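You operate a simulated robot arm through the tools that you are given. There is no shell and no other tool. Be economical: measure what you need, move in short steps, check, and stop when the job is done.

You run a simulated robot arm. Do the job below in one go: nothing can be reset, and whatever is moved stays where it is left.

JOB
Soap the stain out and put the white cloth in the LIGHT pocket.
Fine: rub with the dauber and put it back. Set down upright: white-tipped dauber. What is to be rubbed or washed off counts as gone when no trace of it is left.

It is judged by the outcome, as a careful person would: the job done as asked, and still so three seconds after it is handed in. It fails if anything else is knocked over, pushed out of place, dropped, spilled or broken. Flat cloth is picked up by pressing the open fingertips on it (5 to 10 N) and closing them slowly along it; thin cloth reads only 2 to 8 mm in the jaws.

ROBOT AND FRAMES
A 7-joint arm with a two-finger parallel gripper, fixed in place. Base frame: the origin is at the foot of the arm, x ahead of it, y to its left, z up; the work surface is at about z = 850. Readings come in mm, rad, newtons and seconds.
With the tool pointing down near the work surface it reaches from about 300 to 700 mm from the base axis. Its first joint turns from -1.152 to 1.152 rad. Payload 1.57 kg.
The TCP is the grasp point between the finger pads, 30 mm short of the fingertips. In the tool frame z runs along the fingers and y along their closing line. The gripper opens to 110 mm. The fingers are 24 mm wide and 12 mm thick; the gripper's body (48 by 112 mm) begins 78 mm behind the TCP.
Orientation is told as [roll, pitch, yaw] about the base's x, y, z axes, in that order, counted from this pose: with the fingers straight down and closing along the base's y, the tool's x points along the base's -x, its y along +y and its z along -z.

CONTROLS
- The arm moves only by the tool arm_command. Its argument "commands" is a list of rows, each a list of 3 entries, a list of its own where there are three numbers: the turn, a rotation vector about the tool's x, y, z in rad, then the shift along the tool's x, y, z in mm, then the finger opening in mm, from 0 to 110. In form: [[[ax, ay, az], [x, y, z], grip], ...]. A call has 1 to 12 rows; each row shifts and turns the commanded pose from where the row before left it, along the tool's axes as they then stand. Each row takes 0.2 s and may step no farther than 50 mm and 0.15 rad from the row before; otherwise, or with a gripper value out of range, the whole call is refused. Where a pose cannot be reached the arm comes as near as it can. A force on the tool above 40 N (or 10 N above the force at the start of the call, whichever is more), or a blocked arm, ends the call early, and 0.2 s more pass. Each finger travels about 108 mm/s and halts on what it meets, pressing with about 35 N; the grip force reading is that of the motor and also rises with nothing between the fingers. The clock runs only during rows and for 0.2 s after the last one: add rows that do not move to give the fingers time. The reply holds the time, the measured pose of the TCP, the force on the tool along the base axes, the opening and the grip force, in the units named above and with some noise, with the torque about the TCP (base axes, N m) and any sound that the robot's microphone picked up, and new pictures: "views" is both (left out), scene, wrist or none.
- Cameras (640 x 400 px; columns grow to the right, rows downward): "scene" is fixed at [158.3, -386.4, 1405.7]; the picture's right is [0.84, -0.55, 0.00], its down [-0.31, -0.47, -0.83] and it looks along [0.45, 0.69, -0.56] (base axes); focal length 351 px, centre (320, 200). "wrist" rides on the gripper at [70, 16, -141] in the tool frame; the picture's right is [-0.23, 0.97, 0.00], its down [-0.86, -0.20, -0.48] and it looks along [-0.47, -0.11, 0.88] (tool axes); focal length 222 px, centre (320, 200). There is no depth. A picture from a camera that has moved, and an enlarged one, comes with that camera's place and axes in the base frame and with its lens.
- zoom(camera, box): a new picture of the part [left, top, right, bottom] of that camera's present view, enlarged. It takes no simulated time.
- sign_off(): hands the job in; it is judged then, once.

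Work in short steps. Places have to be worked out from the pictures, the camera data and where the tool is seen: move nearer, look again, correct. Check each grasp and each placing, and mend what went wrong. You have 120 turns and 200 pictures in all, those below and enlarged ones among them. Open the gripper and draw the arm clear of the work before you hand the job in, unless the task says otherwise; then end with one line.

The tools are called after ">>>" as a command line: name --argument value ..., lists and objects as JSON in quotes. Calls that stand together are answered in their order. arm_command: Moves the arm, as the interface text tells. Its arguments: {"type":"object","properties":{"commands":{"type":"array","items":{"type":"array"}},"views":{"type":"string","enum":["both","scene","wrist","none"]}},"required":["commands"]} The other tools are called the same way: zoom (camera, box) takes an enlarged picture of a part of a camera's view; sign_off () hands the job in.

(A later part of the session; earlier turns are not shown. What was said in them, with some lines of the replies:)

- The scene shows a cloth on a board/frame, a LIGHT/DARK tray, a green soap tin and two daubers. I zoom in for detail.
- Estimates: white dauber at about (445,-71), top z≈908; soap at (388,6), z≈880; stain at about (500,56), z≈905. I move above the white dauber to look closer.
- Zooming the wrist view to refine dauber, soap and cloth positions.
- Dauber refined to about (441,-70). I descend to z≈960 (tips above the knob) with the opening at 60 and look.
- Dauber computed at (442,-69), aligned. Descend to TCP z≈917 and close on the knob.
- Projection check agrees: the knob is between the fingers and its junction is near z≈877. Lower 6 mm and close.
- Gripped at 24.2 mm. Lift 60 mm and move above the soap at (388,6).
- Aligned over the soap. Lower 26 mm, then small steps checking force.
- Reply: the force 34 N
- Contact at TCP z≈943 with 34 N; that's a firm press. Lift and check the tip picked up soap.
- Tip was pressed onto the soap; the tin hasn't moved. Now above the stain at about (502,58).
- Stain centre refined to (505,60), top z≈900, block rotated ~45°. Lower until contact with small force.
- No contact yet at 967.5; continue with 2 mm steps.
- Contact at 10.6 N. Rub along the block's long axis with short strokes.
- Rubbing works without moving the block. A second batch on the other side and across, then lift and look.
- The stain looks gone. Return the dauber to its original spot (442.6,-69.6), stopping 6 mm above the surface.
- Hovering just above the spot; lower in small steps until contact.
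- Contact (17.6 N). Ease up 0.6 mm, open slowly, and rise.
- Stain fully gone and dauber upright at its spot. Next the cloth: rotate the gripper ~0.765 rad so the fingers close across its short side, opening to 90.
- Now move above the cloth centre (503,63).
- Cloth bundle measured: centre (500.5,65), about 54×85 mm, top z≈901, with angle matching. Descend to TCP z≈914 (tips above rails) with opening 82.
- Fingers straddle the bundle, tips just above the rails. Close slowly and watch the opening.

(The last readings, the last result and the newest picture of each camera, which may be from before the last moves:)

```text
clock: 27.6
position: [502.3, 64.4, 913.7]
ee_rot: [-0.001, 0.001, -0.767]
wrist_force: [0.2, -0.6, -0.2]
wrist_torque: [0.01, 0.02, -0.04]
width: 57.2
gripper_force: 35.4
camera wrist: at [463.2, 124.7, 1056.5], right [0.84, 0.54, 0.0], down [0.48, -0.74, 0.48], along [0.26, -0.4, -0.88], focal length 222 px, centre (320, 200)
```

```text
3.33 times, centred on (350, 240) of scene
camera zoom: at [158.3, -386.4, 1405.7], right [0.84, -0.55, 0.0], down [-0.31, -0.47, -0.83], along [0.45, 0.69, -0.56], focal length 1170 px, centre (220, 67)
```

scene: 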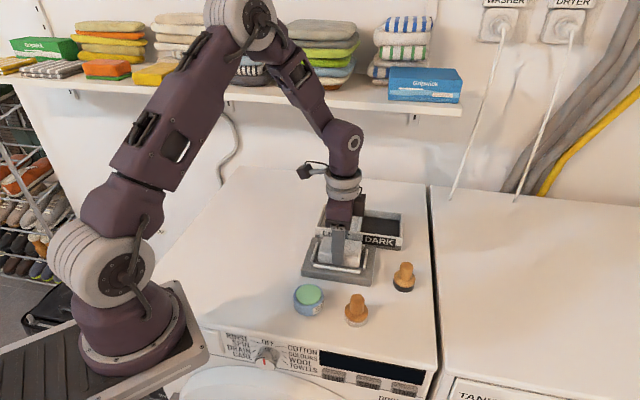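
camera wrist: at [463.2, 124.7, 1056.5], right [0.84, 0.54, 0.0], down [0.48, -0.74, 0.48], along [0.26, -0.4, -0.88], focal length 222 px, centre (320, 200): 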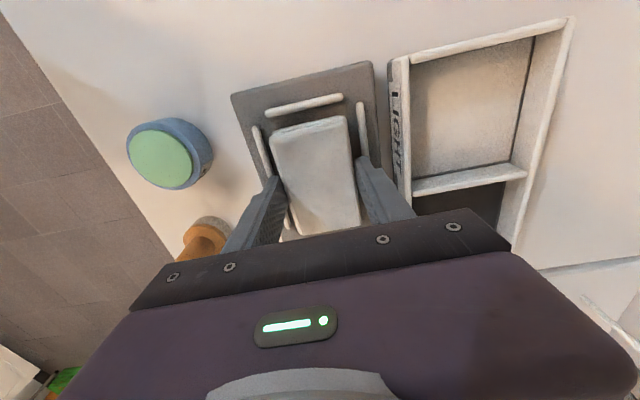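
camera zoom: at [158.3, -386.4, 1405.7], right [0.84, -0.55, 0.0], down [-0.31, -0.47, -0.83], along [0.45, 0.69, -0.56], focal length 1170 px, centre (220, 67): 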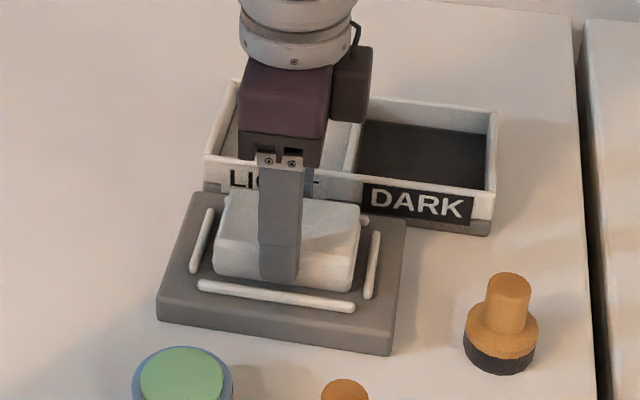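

Gripped solidly at 57 mm. Lift gently to see whether the bundle comes up on its own.

>>> arm_command --commands '[[[0, 0, 0], [0, 0, -8], 48], [[0, 0, 0], [0, 0, -12], 48], [[0, 0, 0], [0, 0, 0], 48]]' --views "scene"

>>> zoom --camera "scene" --box '[280, 180, 420, 300]'

```text
clock: 28.4
position: [503.1, 64.1, 933.4]
ee_rot: [-0.001, 0.0, -0.765]
wrist_force: [0.3, -0.1, -0.6]
wrist_torque: [-0.05, 0.02, 0.0]
width: 56.6
gripper_force: 35.5
```

scene: 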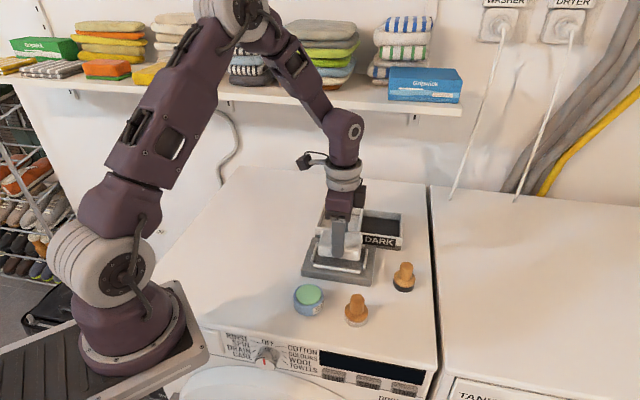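

```text
3.33 times, centred on (350, 240) of scene
camera zoom: at [158.3, -386.4, 1405.7], right [0.84, -0.55, 0.0], down [-0.31, -0.47, -0.83], along [0.45, 0.69, -0.56], focal length 1170 px, centre (220, 67)
```

zoom: 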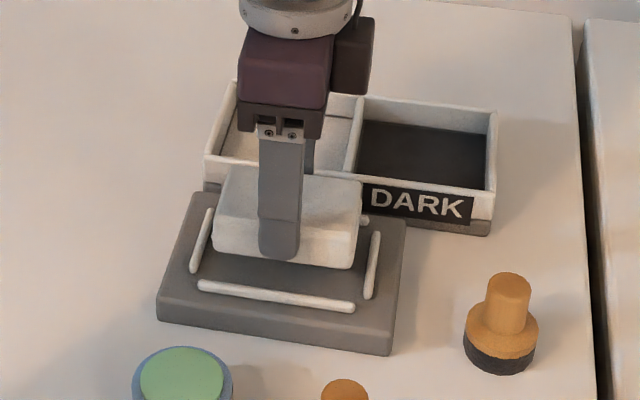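

The whole bundle lifts cleanly. Raise 50 mm and carry it over the LIGHT pocket (≈(571,162)), then look.

>>> arm_command --commands '[[[0, 0, 0], [0, 0, -25], 48], [[0, 0, 0], [0, 0, -25], 48], [[0, 0, 0], [6.2, 39.4, 0], 48], [[0, 0, 0], [6.2, 39.4, 0], 48], [[0, 0, 0], [6.1, 39.4, 0], 48], [[0, 0, 0], [0, 0, 0], 48]]'

>>> zoom --camera "wrist" --box '[200, 80, 440, 240]'

>>> zoom --camera "scene" --box '[280, 170, 420, 290]'

```text
clock: 29.8
position: [571.4, 162.8, 982.9]
ee_rot: [0.0, 0.0, -0.766]
wrist_force: [-0.1, -0.1, -0.8]
wrist_torque: [0.03, -0.01, 0.02]
width: 56.6
gripper_force: 35.0
camera wrist: at [531.1, 223.6, 1125.8], right [0.84, 0.54, 0.0], down [0.48, -0.74, 0.48], along [0.26, -0.4, -0.88], focal length 222 px, centre (320, 200)
```

scene: 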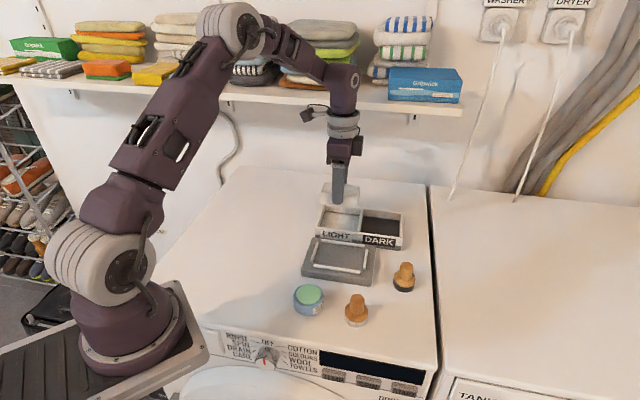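
wrist: 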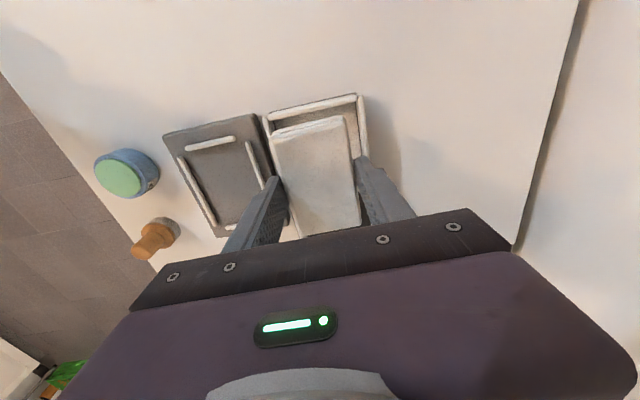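

```text
2.50 times, centred on (320, 160) of wrist
camera zoom: at [531.1, 223.6, 1125.8], right [0.84, 0.54, 0.0], down [0.48, -0.74, 0.48], along [0.26, -0.4, -0.88], focal length 555 px, centre (320, 300)
```

zoom: 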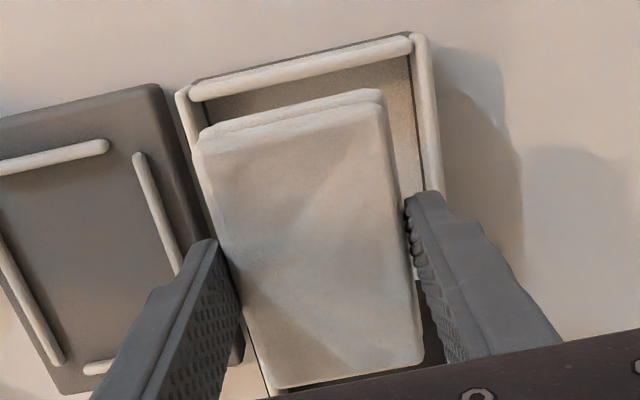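

```text
3.33 times, centred on (350, 230) of scene
camera zoom: at [158.3, -386.4, 1405.7], right [0.84, -0.55, 0.0], down [-0.31, -0.47, -0.83], along [0.45, 0.69, -0.56], focal length 1170 px, centre (220, 100)
```

zoom: 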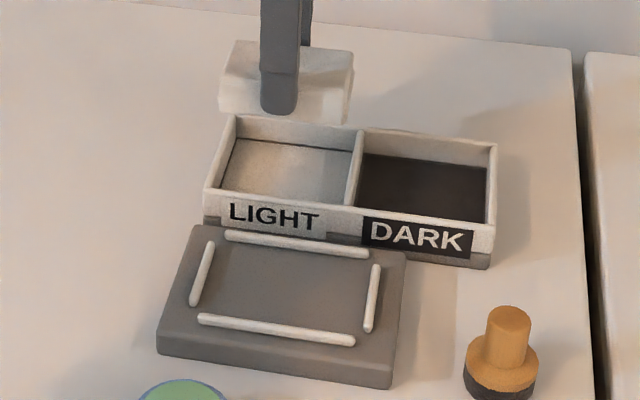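

Tray rim ≈ z 886, pocket interior about 93×88, centre ≈ (575.5,162). Adjust and lower 42 mm to just above the rim, then recheck.

>>> arm_command --commands '[[[0, 0, 0], [-4.5, 3, 22], 48], [[0, 0, 0], [0, 0, 20], 48], [[0, 0, 0], [0, 0, 0], 48]]'

>>> zoom --camera "wrist" --box '[220, 80, 420, 240]'

>>> zoom --camera "scene" --box '[300, 170, 420, 260]'

```text
clock: 30.6
position: [574.7, 162.2, 941.6]
ee_rot: [0.001, -0.001, -0.766]
wrist_force: [0.5, 0.3, -0.6]
wrist_torque: [0.0, 0.01, 0.0]
width: 56.6
gripper_force: 34.8
camera wrist: at [536.4, 222.5, 1084.2], right [0.84, 0.54, 0.0], down [0.48, -0.74, 0.48], along [0.26, -0.4, -0.88], focal length 222 px, centre (320, 200)
```

scene: 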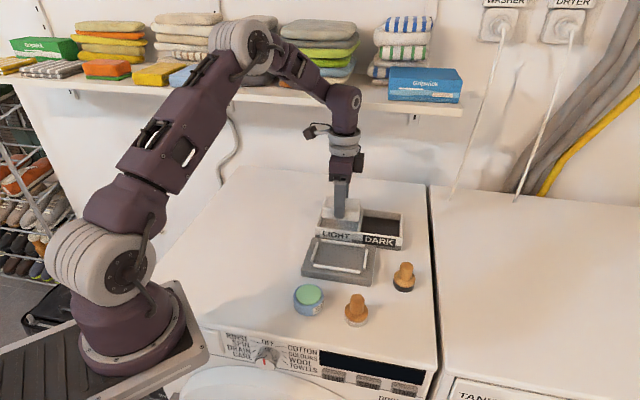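
wrist: 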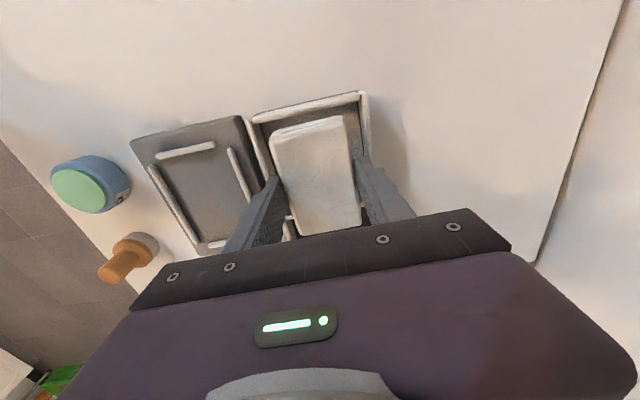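

```text
2.50 times, centred on (320, 160) of wrist
camera zoom: at [536.4, 222.5, 1084.2], right [0.84, 0.54, 0.0], down [0.48, -0.74, 0.48], along [0.26, -0.4, -0.88], focal length 555 px, centre (320, 300)
```

zoom: 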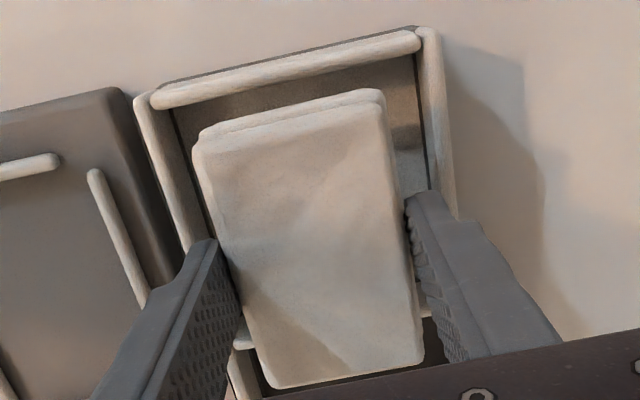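

```text
4.44 times, centred on (360, 215) of scene
camera zoom: at [158.3, -386.4, 1405.7], right [0.84, -0.55, 0.0], down [-0.31, -0.47, -0.83], along [0.45, 0.69, -0.56], focal length 1560 px, centre (142, 133)
```

zoom: 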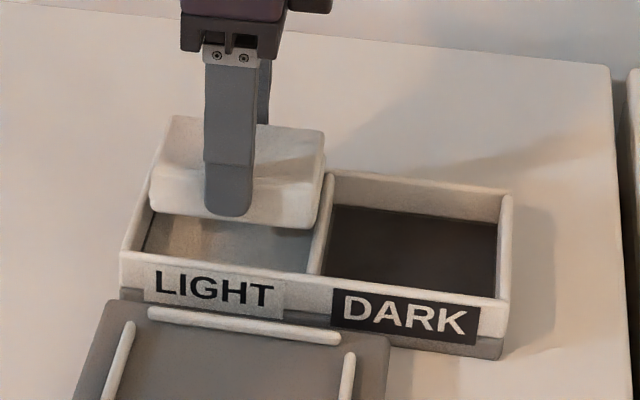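

Computed: along the tray the bundle is centred with ~4.5 mm margins; shift 2 mm toward the front, and lower to TCP ≈ 915.

>>> arm_command --commands '[[[0, 0, 0], [0, -2, 10], 48], [[0, 0, 0], [0, 0, 10], 48], [[0, 0, 0], [0, 0, 6], 48], [[0, 0, 0], [0, 0, 0], 48]]'

>>> zoom --camera "wrist" --box '[220, 80, 420, 240]'

>>> zoom --camera "scene" --box '[300, 170, 420, 260]'

```text
clock: 31.6
position: [573.7, 162.2, 916.9]
ee_rot: [0.002, 0.0, -0.763]
wrist_force: [-11.0, 10.1, 22.5]
wrist_torque: [-0.62, -0.34, -0.08]
width: 56.6
gripper_force: 35.3
camera wrist: at [534.7, 221.6, 1058.9], right [0.84, 0.55, 0.0], down [0.48, -0.74, 0.48], along [0.26, -0.4, -0.88], focal length 222 px, centre (320, 200)
```

scene: 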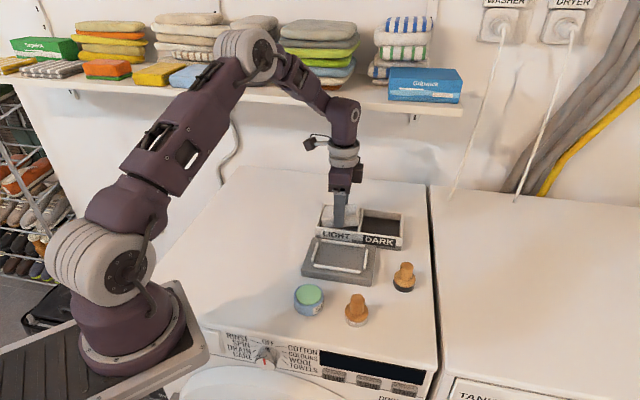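
wrist: 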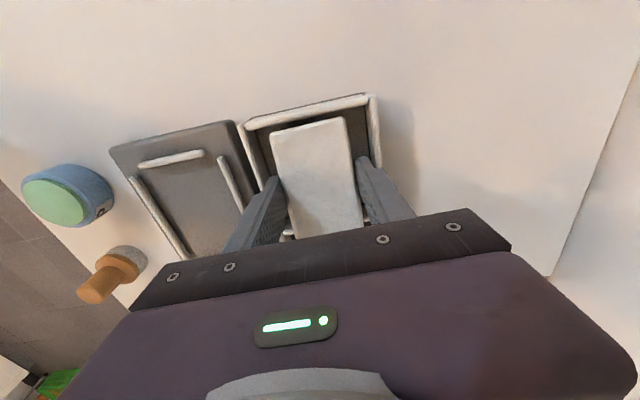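

```text
2.50 times, centred on (320, 160) of wrist
camera zoom: at [534.7, 221.6, 1058.9], right [0.84, 0.55, 0.0], down [0.48, -0.74, 0.48], along [0.26, -0.4, -0.88], focal length 555 px, centre (320, 300)
```

zoom: 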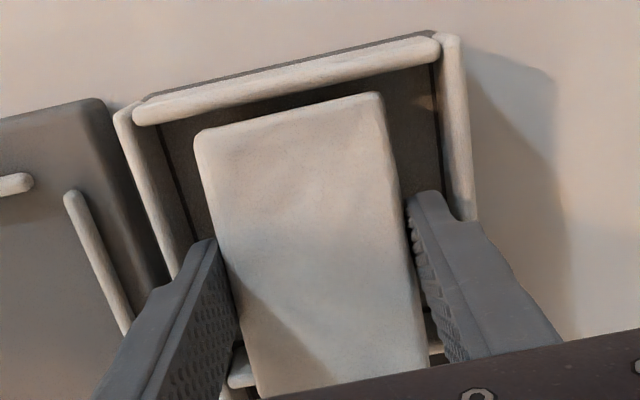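

```text
4.44 times, centred on (360, 215) of scene
camera zoom: at [157.6, -386.2, 1405.9], right [0.84, -0.55, 0.0], down [-0.31, -0.47, -0.83], along [0.45, 0.69, -0.56], focal length 1560 px, centre (142, 133)
```

zoom: 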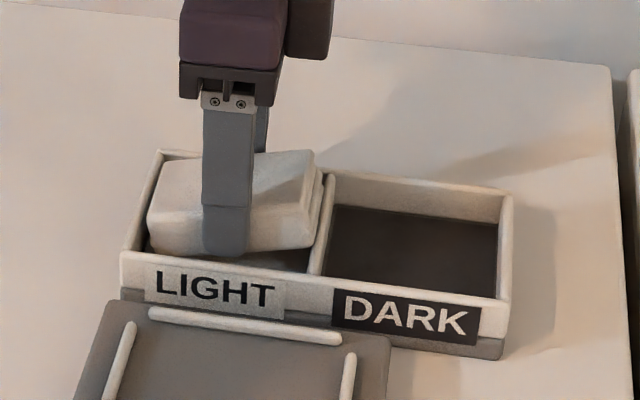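

The bundle's right end caught on the divider (force toward −u) and tilted slightly. Raise 14 mm and look before shifting left.

>>> arm_command --commands '[[[0, 0, 0], [0, 0, -7], 48], [[0, 0, 0], [0, 0, -7], 48], [[0, 0, 0], [5, 0, 0], 48], [[0, 0, 0], [0, 0, 0], 48]]'

>>> zoom --camera "wrist" --box '[220, 80, 420, 240]'

>>> zoom --camera "scene" --box '[300, 170, 420, 260]'

```text
clock: 32.6
position: [571.2, 164.2, 929.8]
ee_rot: [-0.001, -0.001, -0.766]
wrist_force: [0.4, -0.6, -0.8]
wrist_torque: [-0.01, 0.01, -0.02]
width: 56.8
gripper_force: 35.1
camera wrist: at [531.6, 224.6, 1072.5], right [0.84, 0.54, 0.0], down [0.48, -0.74, 0.48], along [0.26, -0.4, -0.88], focal length 222 px, centre (320, 200)
```

scene: 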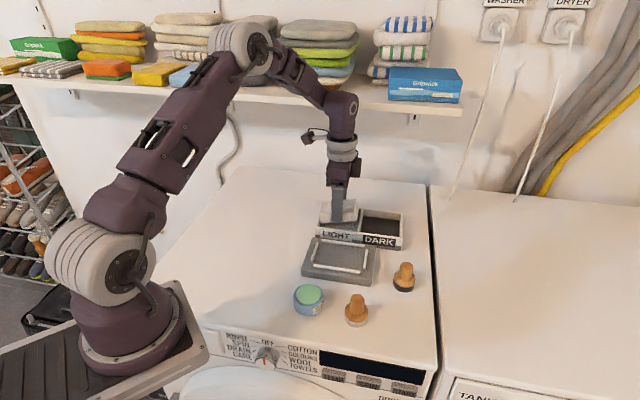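
wrist: 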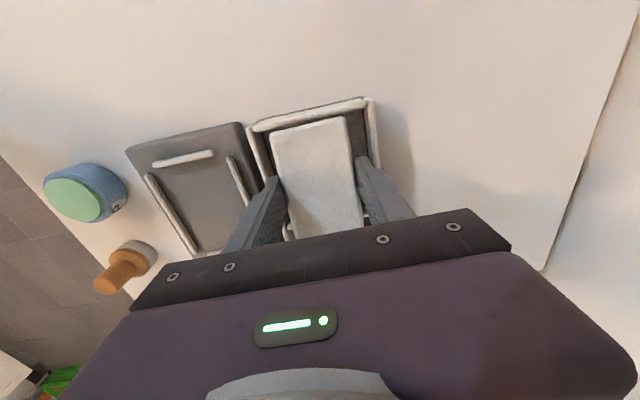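

```text
2.50 times, centred on (320, 160) of wrist
camera zoom: at [531.6, 224.6, 1072.5], right [0.84, 0.54, 0.0], down [0.48, -0.74, 0.48], along [0.26, -0.4, -0.88], focal length 555 px, centre (320, 300)
```

zoom: 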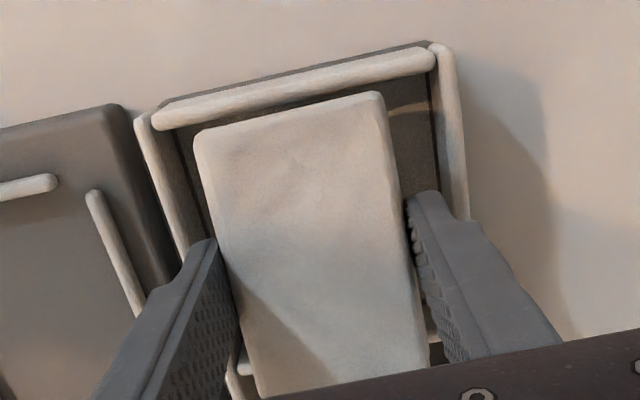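

```text
4.44 times, centred on (360, 215) of scene
camera zoom: at [158.3, -386.4, 1405.7], right [0.84, -0.55, 0.0], down [-0.31, -0.47, -0.83], along [0.45, 0.69, -0.56], focal length 1560 px, centre (142, 133)
```

zoom: 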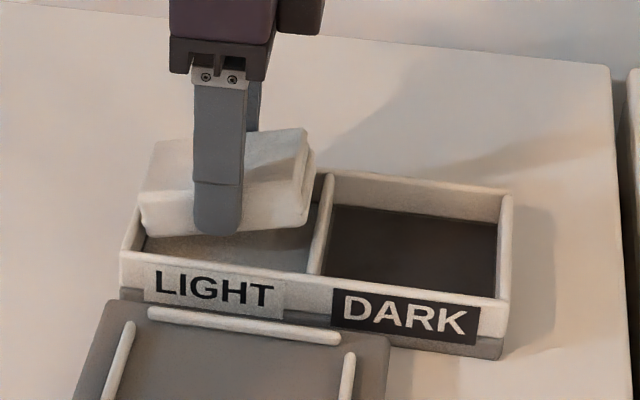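

Bundle is tilted ~15° about the grip axis (left end low). Rotate the tool +0.26 about its y to level it, then look.

>>> arm_command --commands '[[[0, 0, 0], [0, 0, -10], 48], [[0, 0.13, 0], [0, 0, 0], 48], [[0, 0.13, 0], [0, 0, 0], 48], [[0, 0, 0], [0, 0, 0], 48]]'

>>> zoom --camera "wrist" --box '[220, 80, 420, 240]'

>>> zoom --camera "scene" --box '[300, 170, 420, 260]'

```text
clock: 33.6
position: [570.0, 164.5, 939.9]
ee_rot: [0.001, 0.262, -0.767]
wrist_force: [0.0, -0.2, -0.8]
wrist_torque: [0.02, 0.04, 0.0]
width: 56.8
gripper_force: 34.6
camera wrist: at [559.6, 197.7, 1095.5], right [0.83, 0.55, -0.06], down [0.55, -0.8, 0.24], along [0.09, -0.23, -0.97], focal length 222 px, centre (320, 200)
```

scene: 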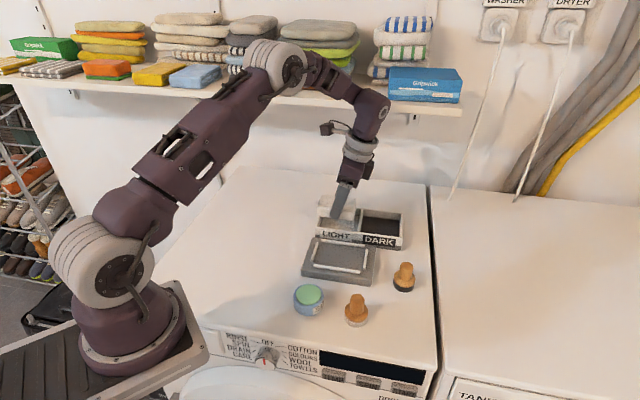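
wrist: 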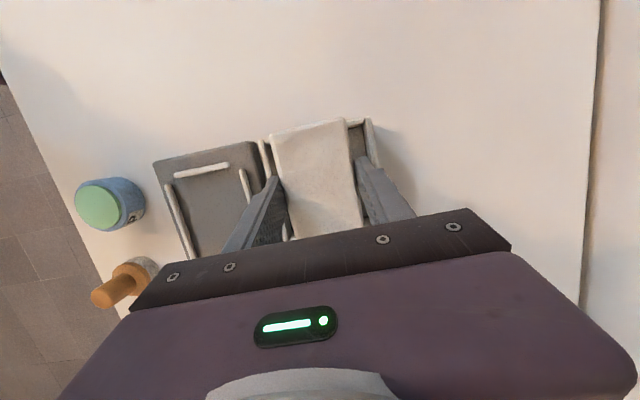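

```text
2.50 times, centred on (320, 160) of wrist
camera zoom: at [559.6, 197.7, 1095.5], right [0.83, 0.55, -0.06], down [0.55, -0.8, 0.24], along [0.09, -0.23, -0.97], focal length 555 px, centre (320, 300)
```

zoom: 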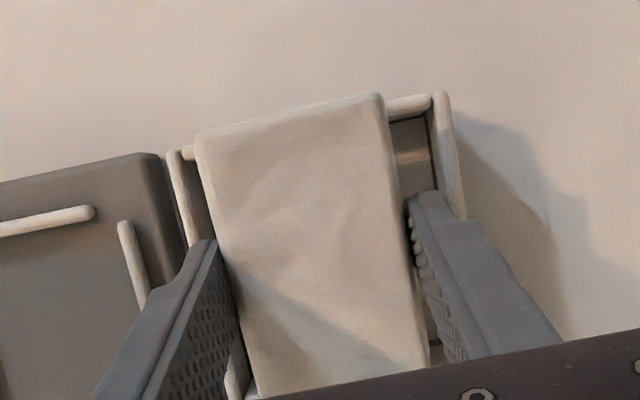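

```text
4.44 times, centred on (360, 215) of scene
camera zoom: at [158.3, -386.4, 1405.7], right [0.84, -0.55, 0.0], down [-0.31, -0.47, -0.83], along [0.45, 0.69, -0.56], focal length 1560 px, centre (142, 133)
```

zoom: 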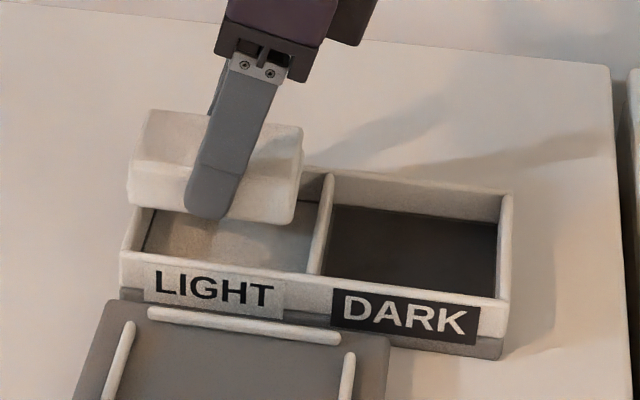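

Bundle is level now (its edge is parallel to the tray). Scene geometry: cloth spans u 237–328, pocket 246–341, so shift +10 along u, then lower 14 mm vertically and check.

>>> arm_command --commands '[[[0, 0, 0], [-9.66, 0, -2.57], 48], [[0, 0, 0], [-1.8, 0, 6.76], 48], [[0, 0, 0], [0, 0, 0], 48]]' --views "scene"

>>> zoom --camera "wrist" --box '[220, 80, 420, 240]'

>>> zoom --camera "scene" --box '[300, 170, 420, 260]'

```text
clock: 34.4
position: [578.8, 157.6, 932.1]
ee_rot: [-0.001, 0.26, -0.764]
wrist_force: [-0.9, 0.2, -1.0]
wrist_torque: [-0.04, 0.01, 0.0]
width: 56.7
gripper_force: 35.3
```

scene: 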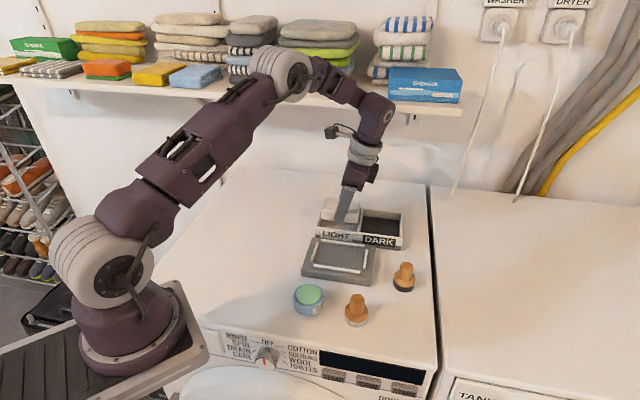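

```text
2.50 times, centred on (320, 160) of wrist
camera zoom: at [566.9, 190.9, 1088.3], right [0.83, 0.55, -0.06], down [0.55, -0.8, 0.24], along [0.09, -0.23, -0.97], focal length 555 px, centre (320, 300)
```

zoom: 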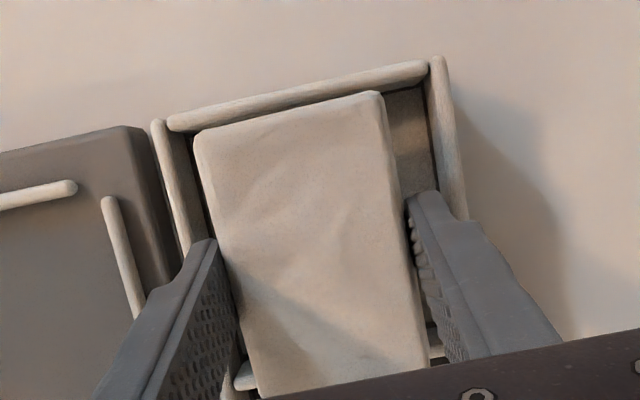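

```text
4.44 times, centred on (360, 215) of scene
camera zoom: at [158.3, -386.4, 1405.7], right [0.84, -0.55, 0.0], down [-0.31, -0.47, -0.83], along [0.45, 0.69, -0.56], focal length 1560 px, centre (142, 133)
```

zoom: 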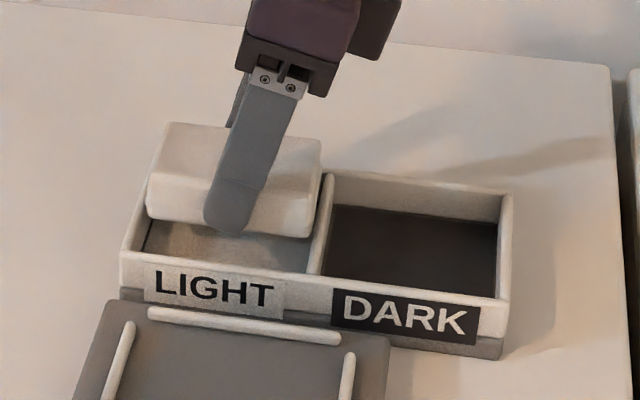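

Right end would still brush the divider; shift 2.5 mm left, then lower 9 mm watching force.

>>> arm_command --commands '[[[0, 0, 0], [2.4, 0, 0.65], 48], [[0, 0, 0], [-1.15, 0, 4.35], 48], [[0, 0, 0], [-1.15, 0, 4.35], 48], [[0, 0, 0], [0, 0, 0], 48]]' --views "none"

>>> zoom --camera "scene" --box '[300, 170, 420, 260]'

```text
clock: 35.4
position: [576.3, 159.1, 924.9]
ee_rot: [0.003, 0.258, -0.764]
wrist_force: [0.4, -3.6, 23.3]
wrist_torque: [1.02, 0.59, 0.09]
width: 56.6
gripper_force: 34.9
```

```text
4.44 times, centred on (360, 215) of scene
camera zoom: at [157.8, -386.6, 1405.7], right [0.84, -0.55, 0.0], down [-0.31, -0.47, -0.83], along [0.45, 0.69, -0.56], focal length 1560 px, centre (142, 133)
```

zoom: 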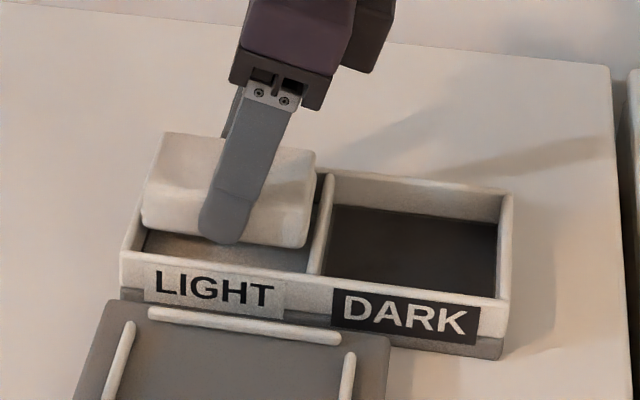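

Torque shows the left end touching the left wall. Raise 3 mm, shift 2 mm right, lower again.

>>> arm_command --commands '[[[0, 0, 0], [0.77, 0, -2.9], 48], [[0, 0, 0], [-1.93, 0, -0.51], 48], [[0, 0, 0], [-0.77, 0, 2.9], 48], [[0, 0, 0], [-0.51, 0, 1.93], 48], [[0, 0, 0], [0, 0, 0], 48]]' --views "none"

>>> zoom --camera "scene" --box '[300, 170, 420, 260]'

```text
clock: 36.6
position: [576.7, 158.2, 921.8]
ee_rot: [0.001, 0.258, -0.767]
wrist_force: [0.3, 0.3, -0.7]
wrist_torque: [-0.01, 0.03, 0.0]
width: 56.7
gripper_force: 35.2
```

```text
4.44 times, centred on (360, 215) of scene
camera zoom: at [158.3, -386.4, 1405.7], right [0.84, -0.55, 0.0], down [-0.31, -0.47, -0.83], along [0.45, 0.69, -0.56], focal length 1560 px, centre (142, 133)
```

zoom: 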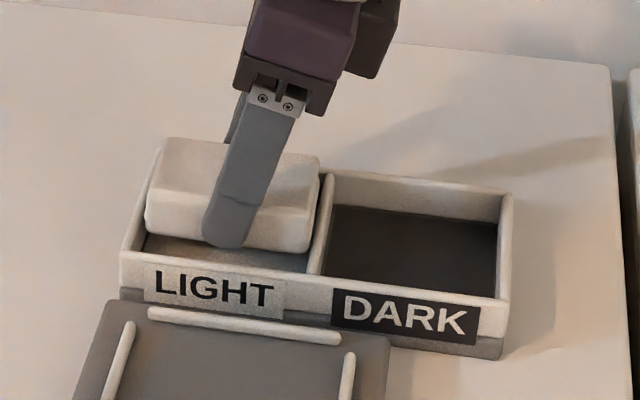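

No contact now and it's entering the pocket. Lower another 6 mm in small steps.

>>> arm_command --commands '[[[0, 0, 0], [-0.51, 0, 1.93], 48], [[0, 0, 0], [-0.51, 0, 1.93], 48], [[0, 0, 0], [-0.51, 0, 1.93], 48], [[0, 0, 0], [0, 0, 0], 48]]' --views "none"

>>> zoom --camera "scene" --box '[300, 170, 420, 260]'

>>> zoom --camera "wrist" --box '[220, 80, 420, 240]'

```text
clock: 37.6
position: [577.0, 157.7, 915.7]
ee_rot: [0.0, 0.26, -0.768]
wrist_force: [-0.9, 0.3, 0.4]
wrist_torque: [-0.04, -0.01, 0.01]
width: 56.9
gripper_force: 34.4
```

```text
4.44 times, centred on (360, 215) of scene
camera zoom: at [158.3, -386.4, 1405.7], right [0.84, -0.55, 0.0], down [-0.31, -0.47, -0.83], along [0.45, 0.69, -0.56], focal length 1560 px, centre (142, 133)
```

zoom: 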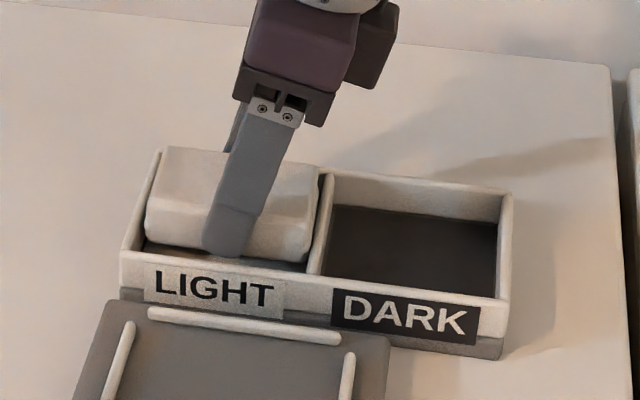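

```text
2.50 times, centred on (320, 160) of wrist
camera zoom: at [566.4, 191.2, 1071.4], right [0.83, 0.55, -0.06], down [0.55, -0.8, 0.24], along [0.09, -0.23, -0.97], focal length 555 px, centre (320, 300)
```

zoom: 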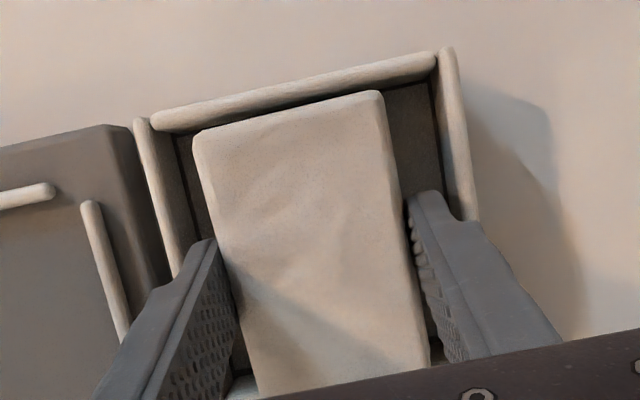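

It's inside the walls with no contact. Lower further in 2 mm steps to the floor.

>>> arm_command --commands '[[[0, 0, 0], [-0.51, 0, 1.93], 48], [[0, 0, 0], [-0.51, 0, 1.93], 48], [[0, 0, 0], [-0.51, 0, 1.93], 48], [[0, 0, 0], [0, 0, 0], 48]]' --views "none"

>>> zoom --camera "scene" --box '[300, 170, 420, 260]'

>>> zoom --camera "wrist" --box '[220, 80, 420, 240]'

```text
clock: 38.6
position: [576.8, 157.5, 909.6]
ee_rot: [-0.001, 0.261, -0.767]
wrist_force: [0.2, -0.3, 0.4]
wrist_torque: [0.02, -0.02, 0.0]
width: 56.5
gripper_force: 35.2
```

```text
4.44 times, centred on (360, 215) of scene
camera zoom: at [158.2, -386.4, 1405.7], right [0.84, -0.55, 0.0], down [-0.31, -0.47, -0.83], along [0.45, 0.69, -0.56], focal length 1560 px, centre (142, 133)
```

zoom: 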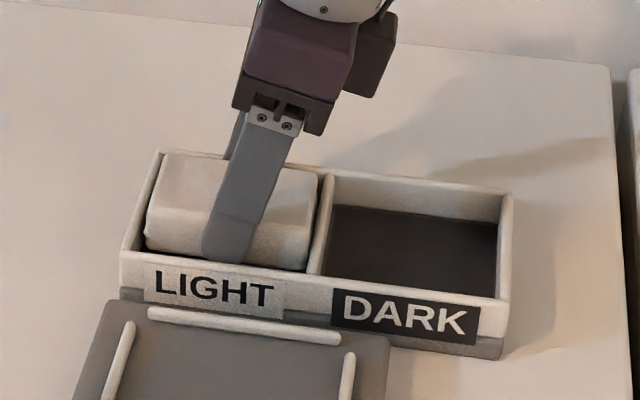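

```text
2.50 times, centred on (320, 160) of wrist
camera zoom: at [566.4, 191.4, 1066.1], right [0.83, 0.55, -0.06], down [0.55, -0.8, 0.24], along [0.09, -0.23, -0.97], focal length 555 px, centre (320, 300)
```

zoom: 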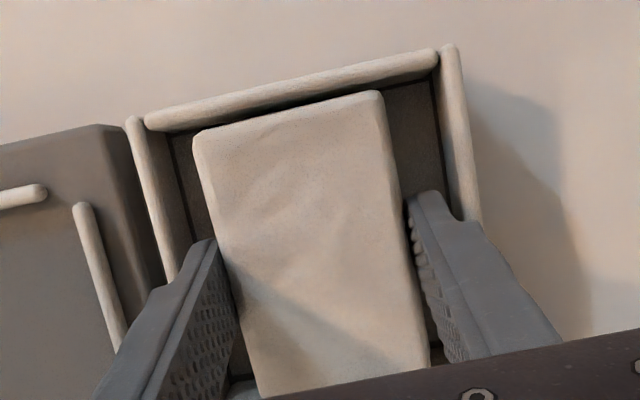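

>>> arm_command --commands '[[[0, 0, 0], [-0.51, 0, 1.93], 48], [[0, 0, 0], [-0.51, 0, 1.93], 48], [[0, 0, 0], [0, 0, 0], 48]]' --views "none"

>>> zoom --camera "scene" --box '[300, 170, 420, 260]'

```text
clock: 39.4
position: [578.4, 158.9, 906.9]
ee_rot: [-0.001, 0.259, -0.765]
wrist_force: [-1.2, 1.6, -0.4]
wrist_torque: [-0.03, 0.01, -0.05]
width: 56.5
gripper_force: 35.2
```

```text
4.44 times, centred on (360, 215) of scene
camera zoom: at [158.2, -386.4, 1405.7], right [0.84, -0.55, 0.0], down [-0.31, -0.47, -0.83], along [0.45, 0.69, -0.56], focal length 1560 px, centre (142, 133)
```

zoom: 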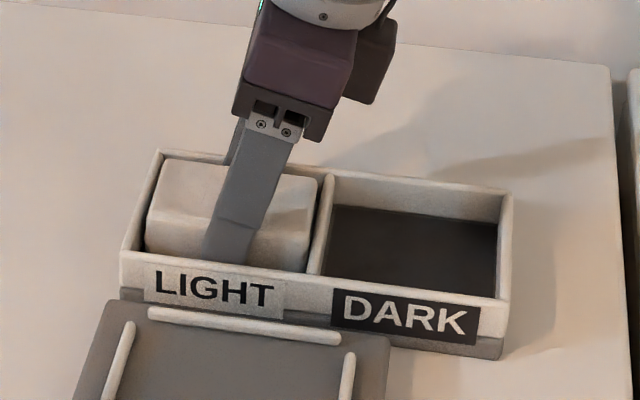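

>>> arm_command --commands '[[[0, 0, 0], [-0.39, 0, 1.45], 48], [[0, 0, 0], [-0.39, 0, 1.45], 48], [[0, 0, 0], [0, 0, 0], 48]]' --views "none"

```text
clock: 40.2
position: [576.2, 158.6, 902.7]
ee_rot: [0.001, 0.261, -0.765]
wrist_force: [-3.0, 3.7, 8.3]
wrist_torque: [-0.25, -0.2, -0.13]
width: 56.9
gripper_force: 35.3
```

Floor contact (8 N). Open only a few mm (walls are close), then rise vertically.

>>> arm_command --commands '[[[0, 0, 0], [0, 0, 0], 59], [[0, 0, 0], [0, 0, 0], 61], [[0, 0, 0], [0, 0, 0], 61]]' --views "none"

>>> zoom --camera "wrist" --box '[220, 80, 420, 240]'

```text
clock: 41.0
position: [578.0, 157.7, 902.6]
ee_rot: [0.0, 0.259, -0.767]
wrist_force: [0.5, 0.5, 0.0]
wrist_torque: [-0.02, -0.01, 0.0]
width: 61.2
gripper_force: 0.0
```

```text
2.50 times, centred on (320, 160) of wrist
camera zoom: at [566.4, 191.1, 1059.0], right [0.83, 0.55, -0.06], down [0.55, -0.8, 0.24], along [0.09, -0.23, -0.97], focal length 555 px, centre (320, 300)
```

zoom: 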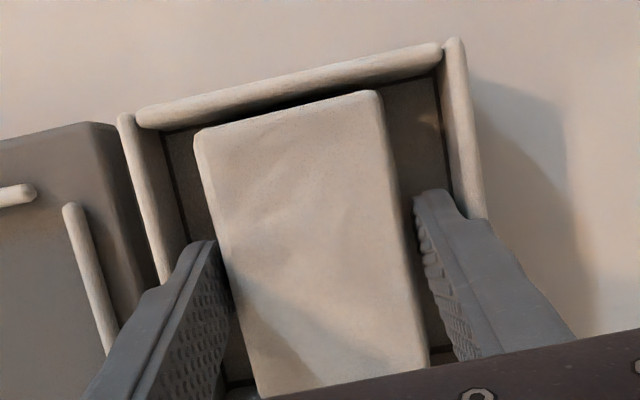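

Released with no residual force. Shift 1 mm to free the front finger and rise straight up.

>>> arm_command --commands '[[[0, 0, 0], [0, -1, 0], 61], [[0, 0, 0], [2.57, 0, -9.66], 61], [[0, 0, 0], [5.14, 0, -19.3], 61], [[0, 0, 0], [10.3, 0, -38.6], 61], [[0, 0, 0], [10.3, 0, -38.6], 61], [[0, -0.13, 0], [0, 0, 0], 61], [[0, -0.13, 0], [0, 0, 0], 80], [[0, 0, 0], [0, 0, -40], 80], [[0, 0, 0], [0, 0, 0], 80]]'

>>> zoom --camera "scene" --box '[300, 170, 420, 260]'

>>> zoom --camera "scene" --box '[280, 190, 440, 340]'

```text
clock: 43.0
position: [577.4, 156.5, 1053.1]
ee_rot: [0.0, 0.0, -0.768]
wrist_force: [0.2, -0.6, 0.6]
wrist_torque: [0.03, 0.02, -0.01]
width: 79.8
gripper_force: 0.1
camera wrist: at [537.8, 217.5, 1195.6], right [0.84, 0.54, 0.0], down [0.48, -0.74, 0.48], along [0.26, -0.4, -0.88], focal length 222 px, centre (320, 200)
```

scene: 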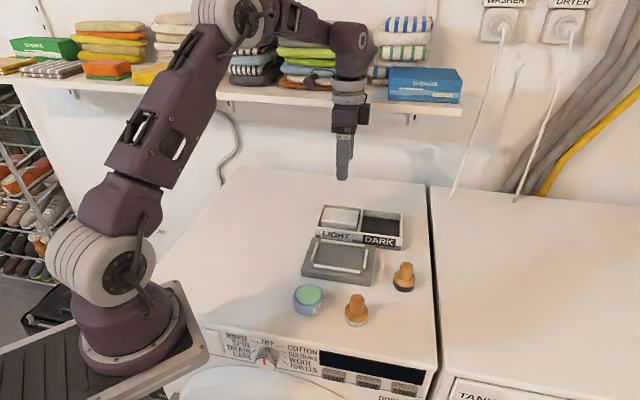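
wrist: 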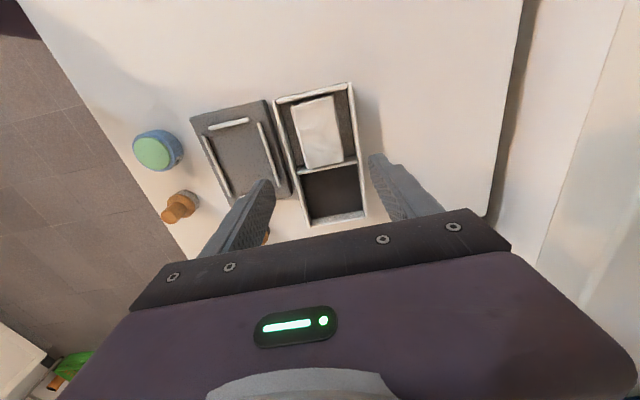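

```text
4.44 times, centred on (360, 215) of scene
camera zoom: at [158.2, -386.4, 1405.7], right [0.84, -0.55, 0.0], down [-0.31, -0.47, -0.83], along [0.45, 0.69, -0.56], focal length 1560 px, centre (142, 133)
```

zoom: 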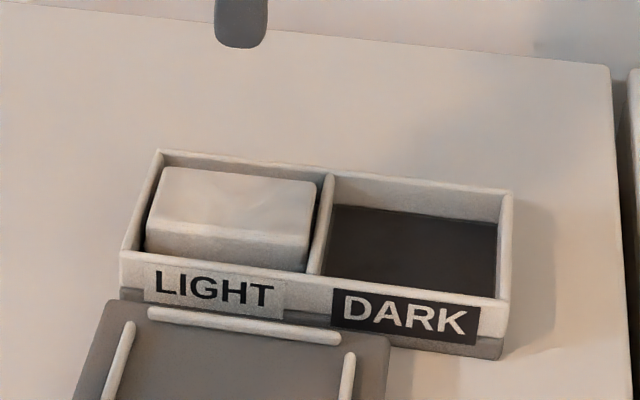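

```text
2.67 times, centred on (360, 265) of scene
camera zoom: at [158.2, -386.4, 1405.7], right [0.84, -0.55, 0.0], down [-0.31, -0.47, -0.83], along [0.45, 0.69, -0.56], focal length 936 px, centre (213, 27)
```

zoom: 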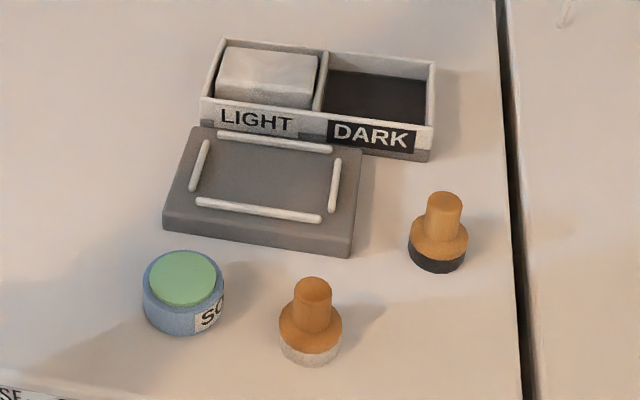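

The bundle sits flat in the LIGHT pocket and everything else is in place. One last close look for any stain trace.

>>> zoom --camera "wrist" --box '[270, 75, 370, 185]'

```text
3.64 times, centred on (320, 130) of wrist
camera zoom: at [537.8, 217.5, 1195.6], right [0.84, 0.54, 0.0], down [0.48, -0.74, 0.48], along [0.26, -0.4, -0.88], focal length 808 px, centre (320, 454)
```

zoom: 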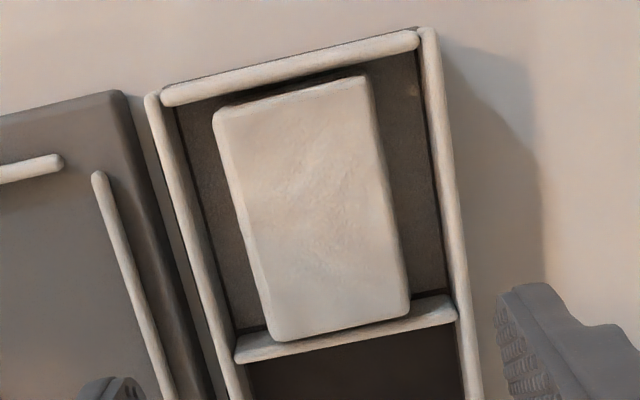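

No stain is left, and the cloth is inside the pocket. The gripper is open and clear of the work, so I'm handing in.

>>> sign_off

```text
The job is handed in.
```

The stain is rubbed out with no trace visible, the white-tipped dauber is back upright in its place, and the white cloth lies flat in the LIGHT pocket.
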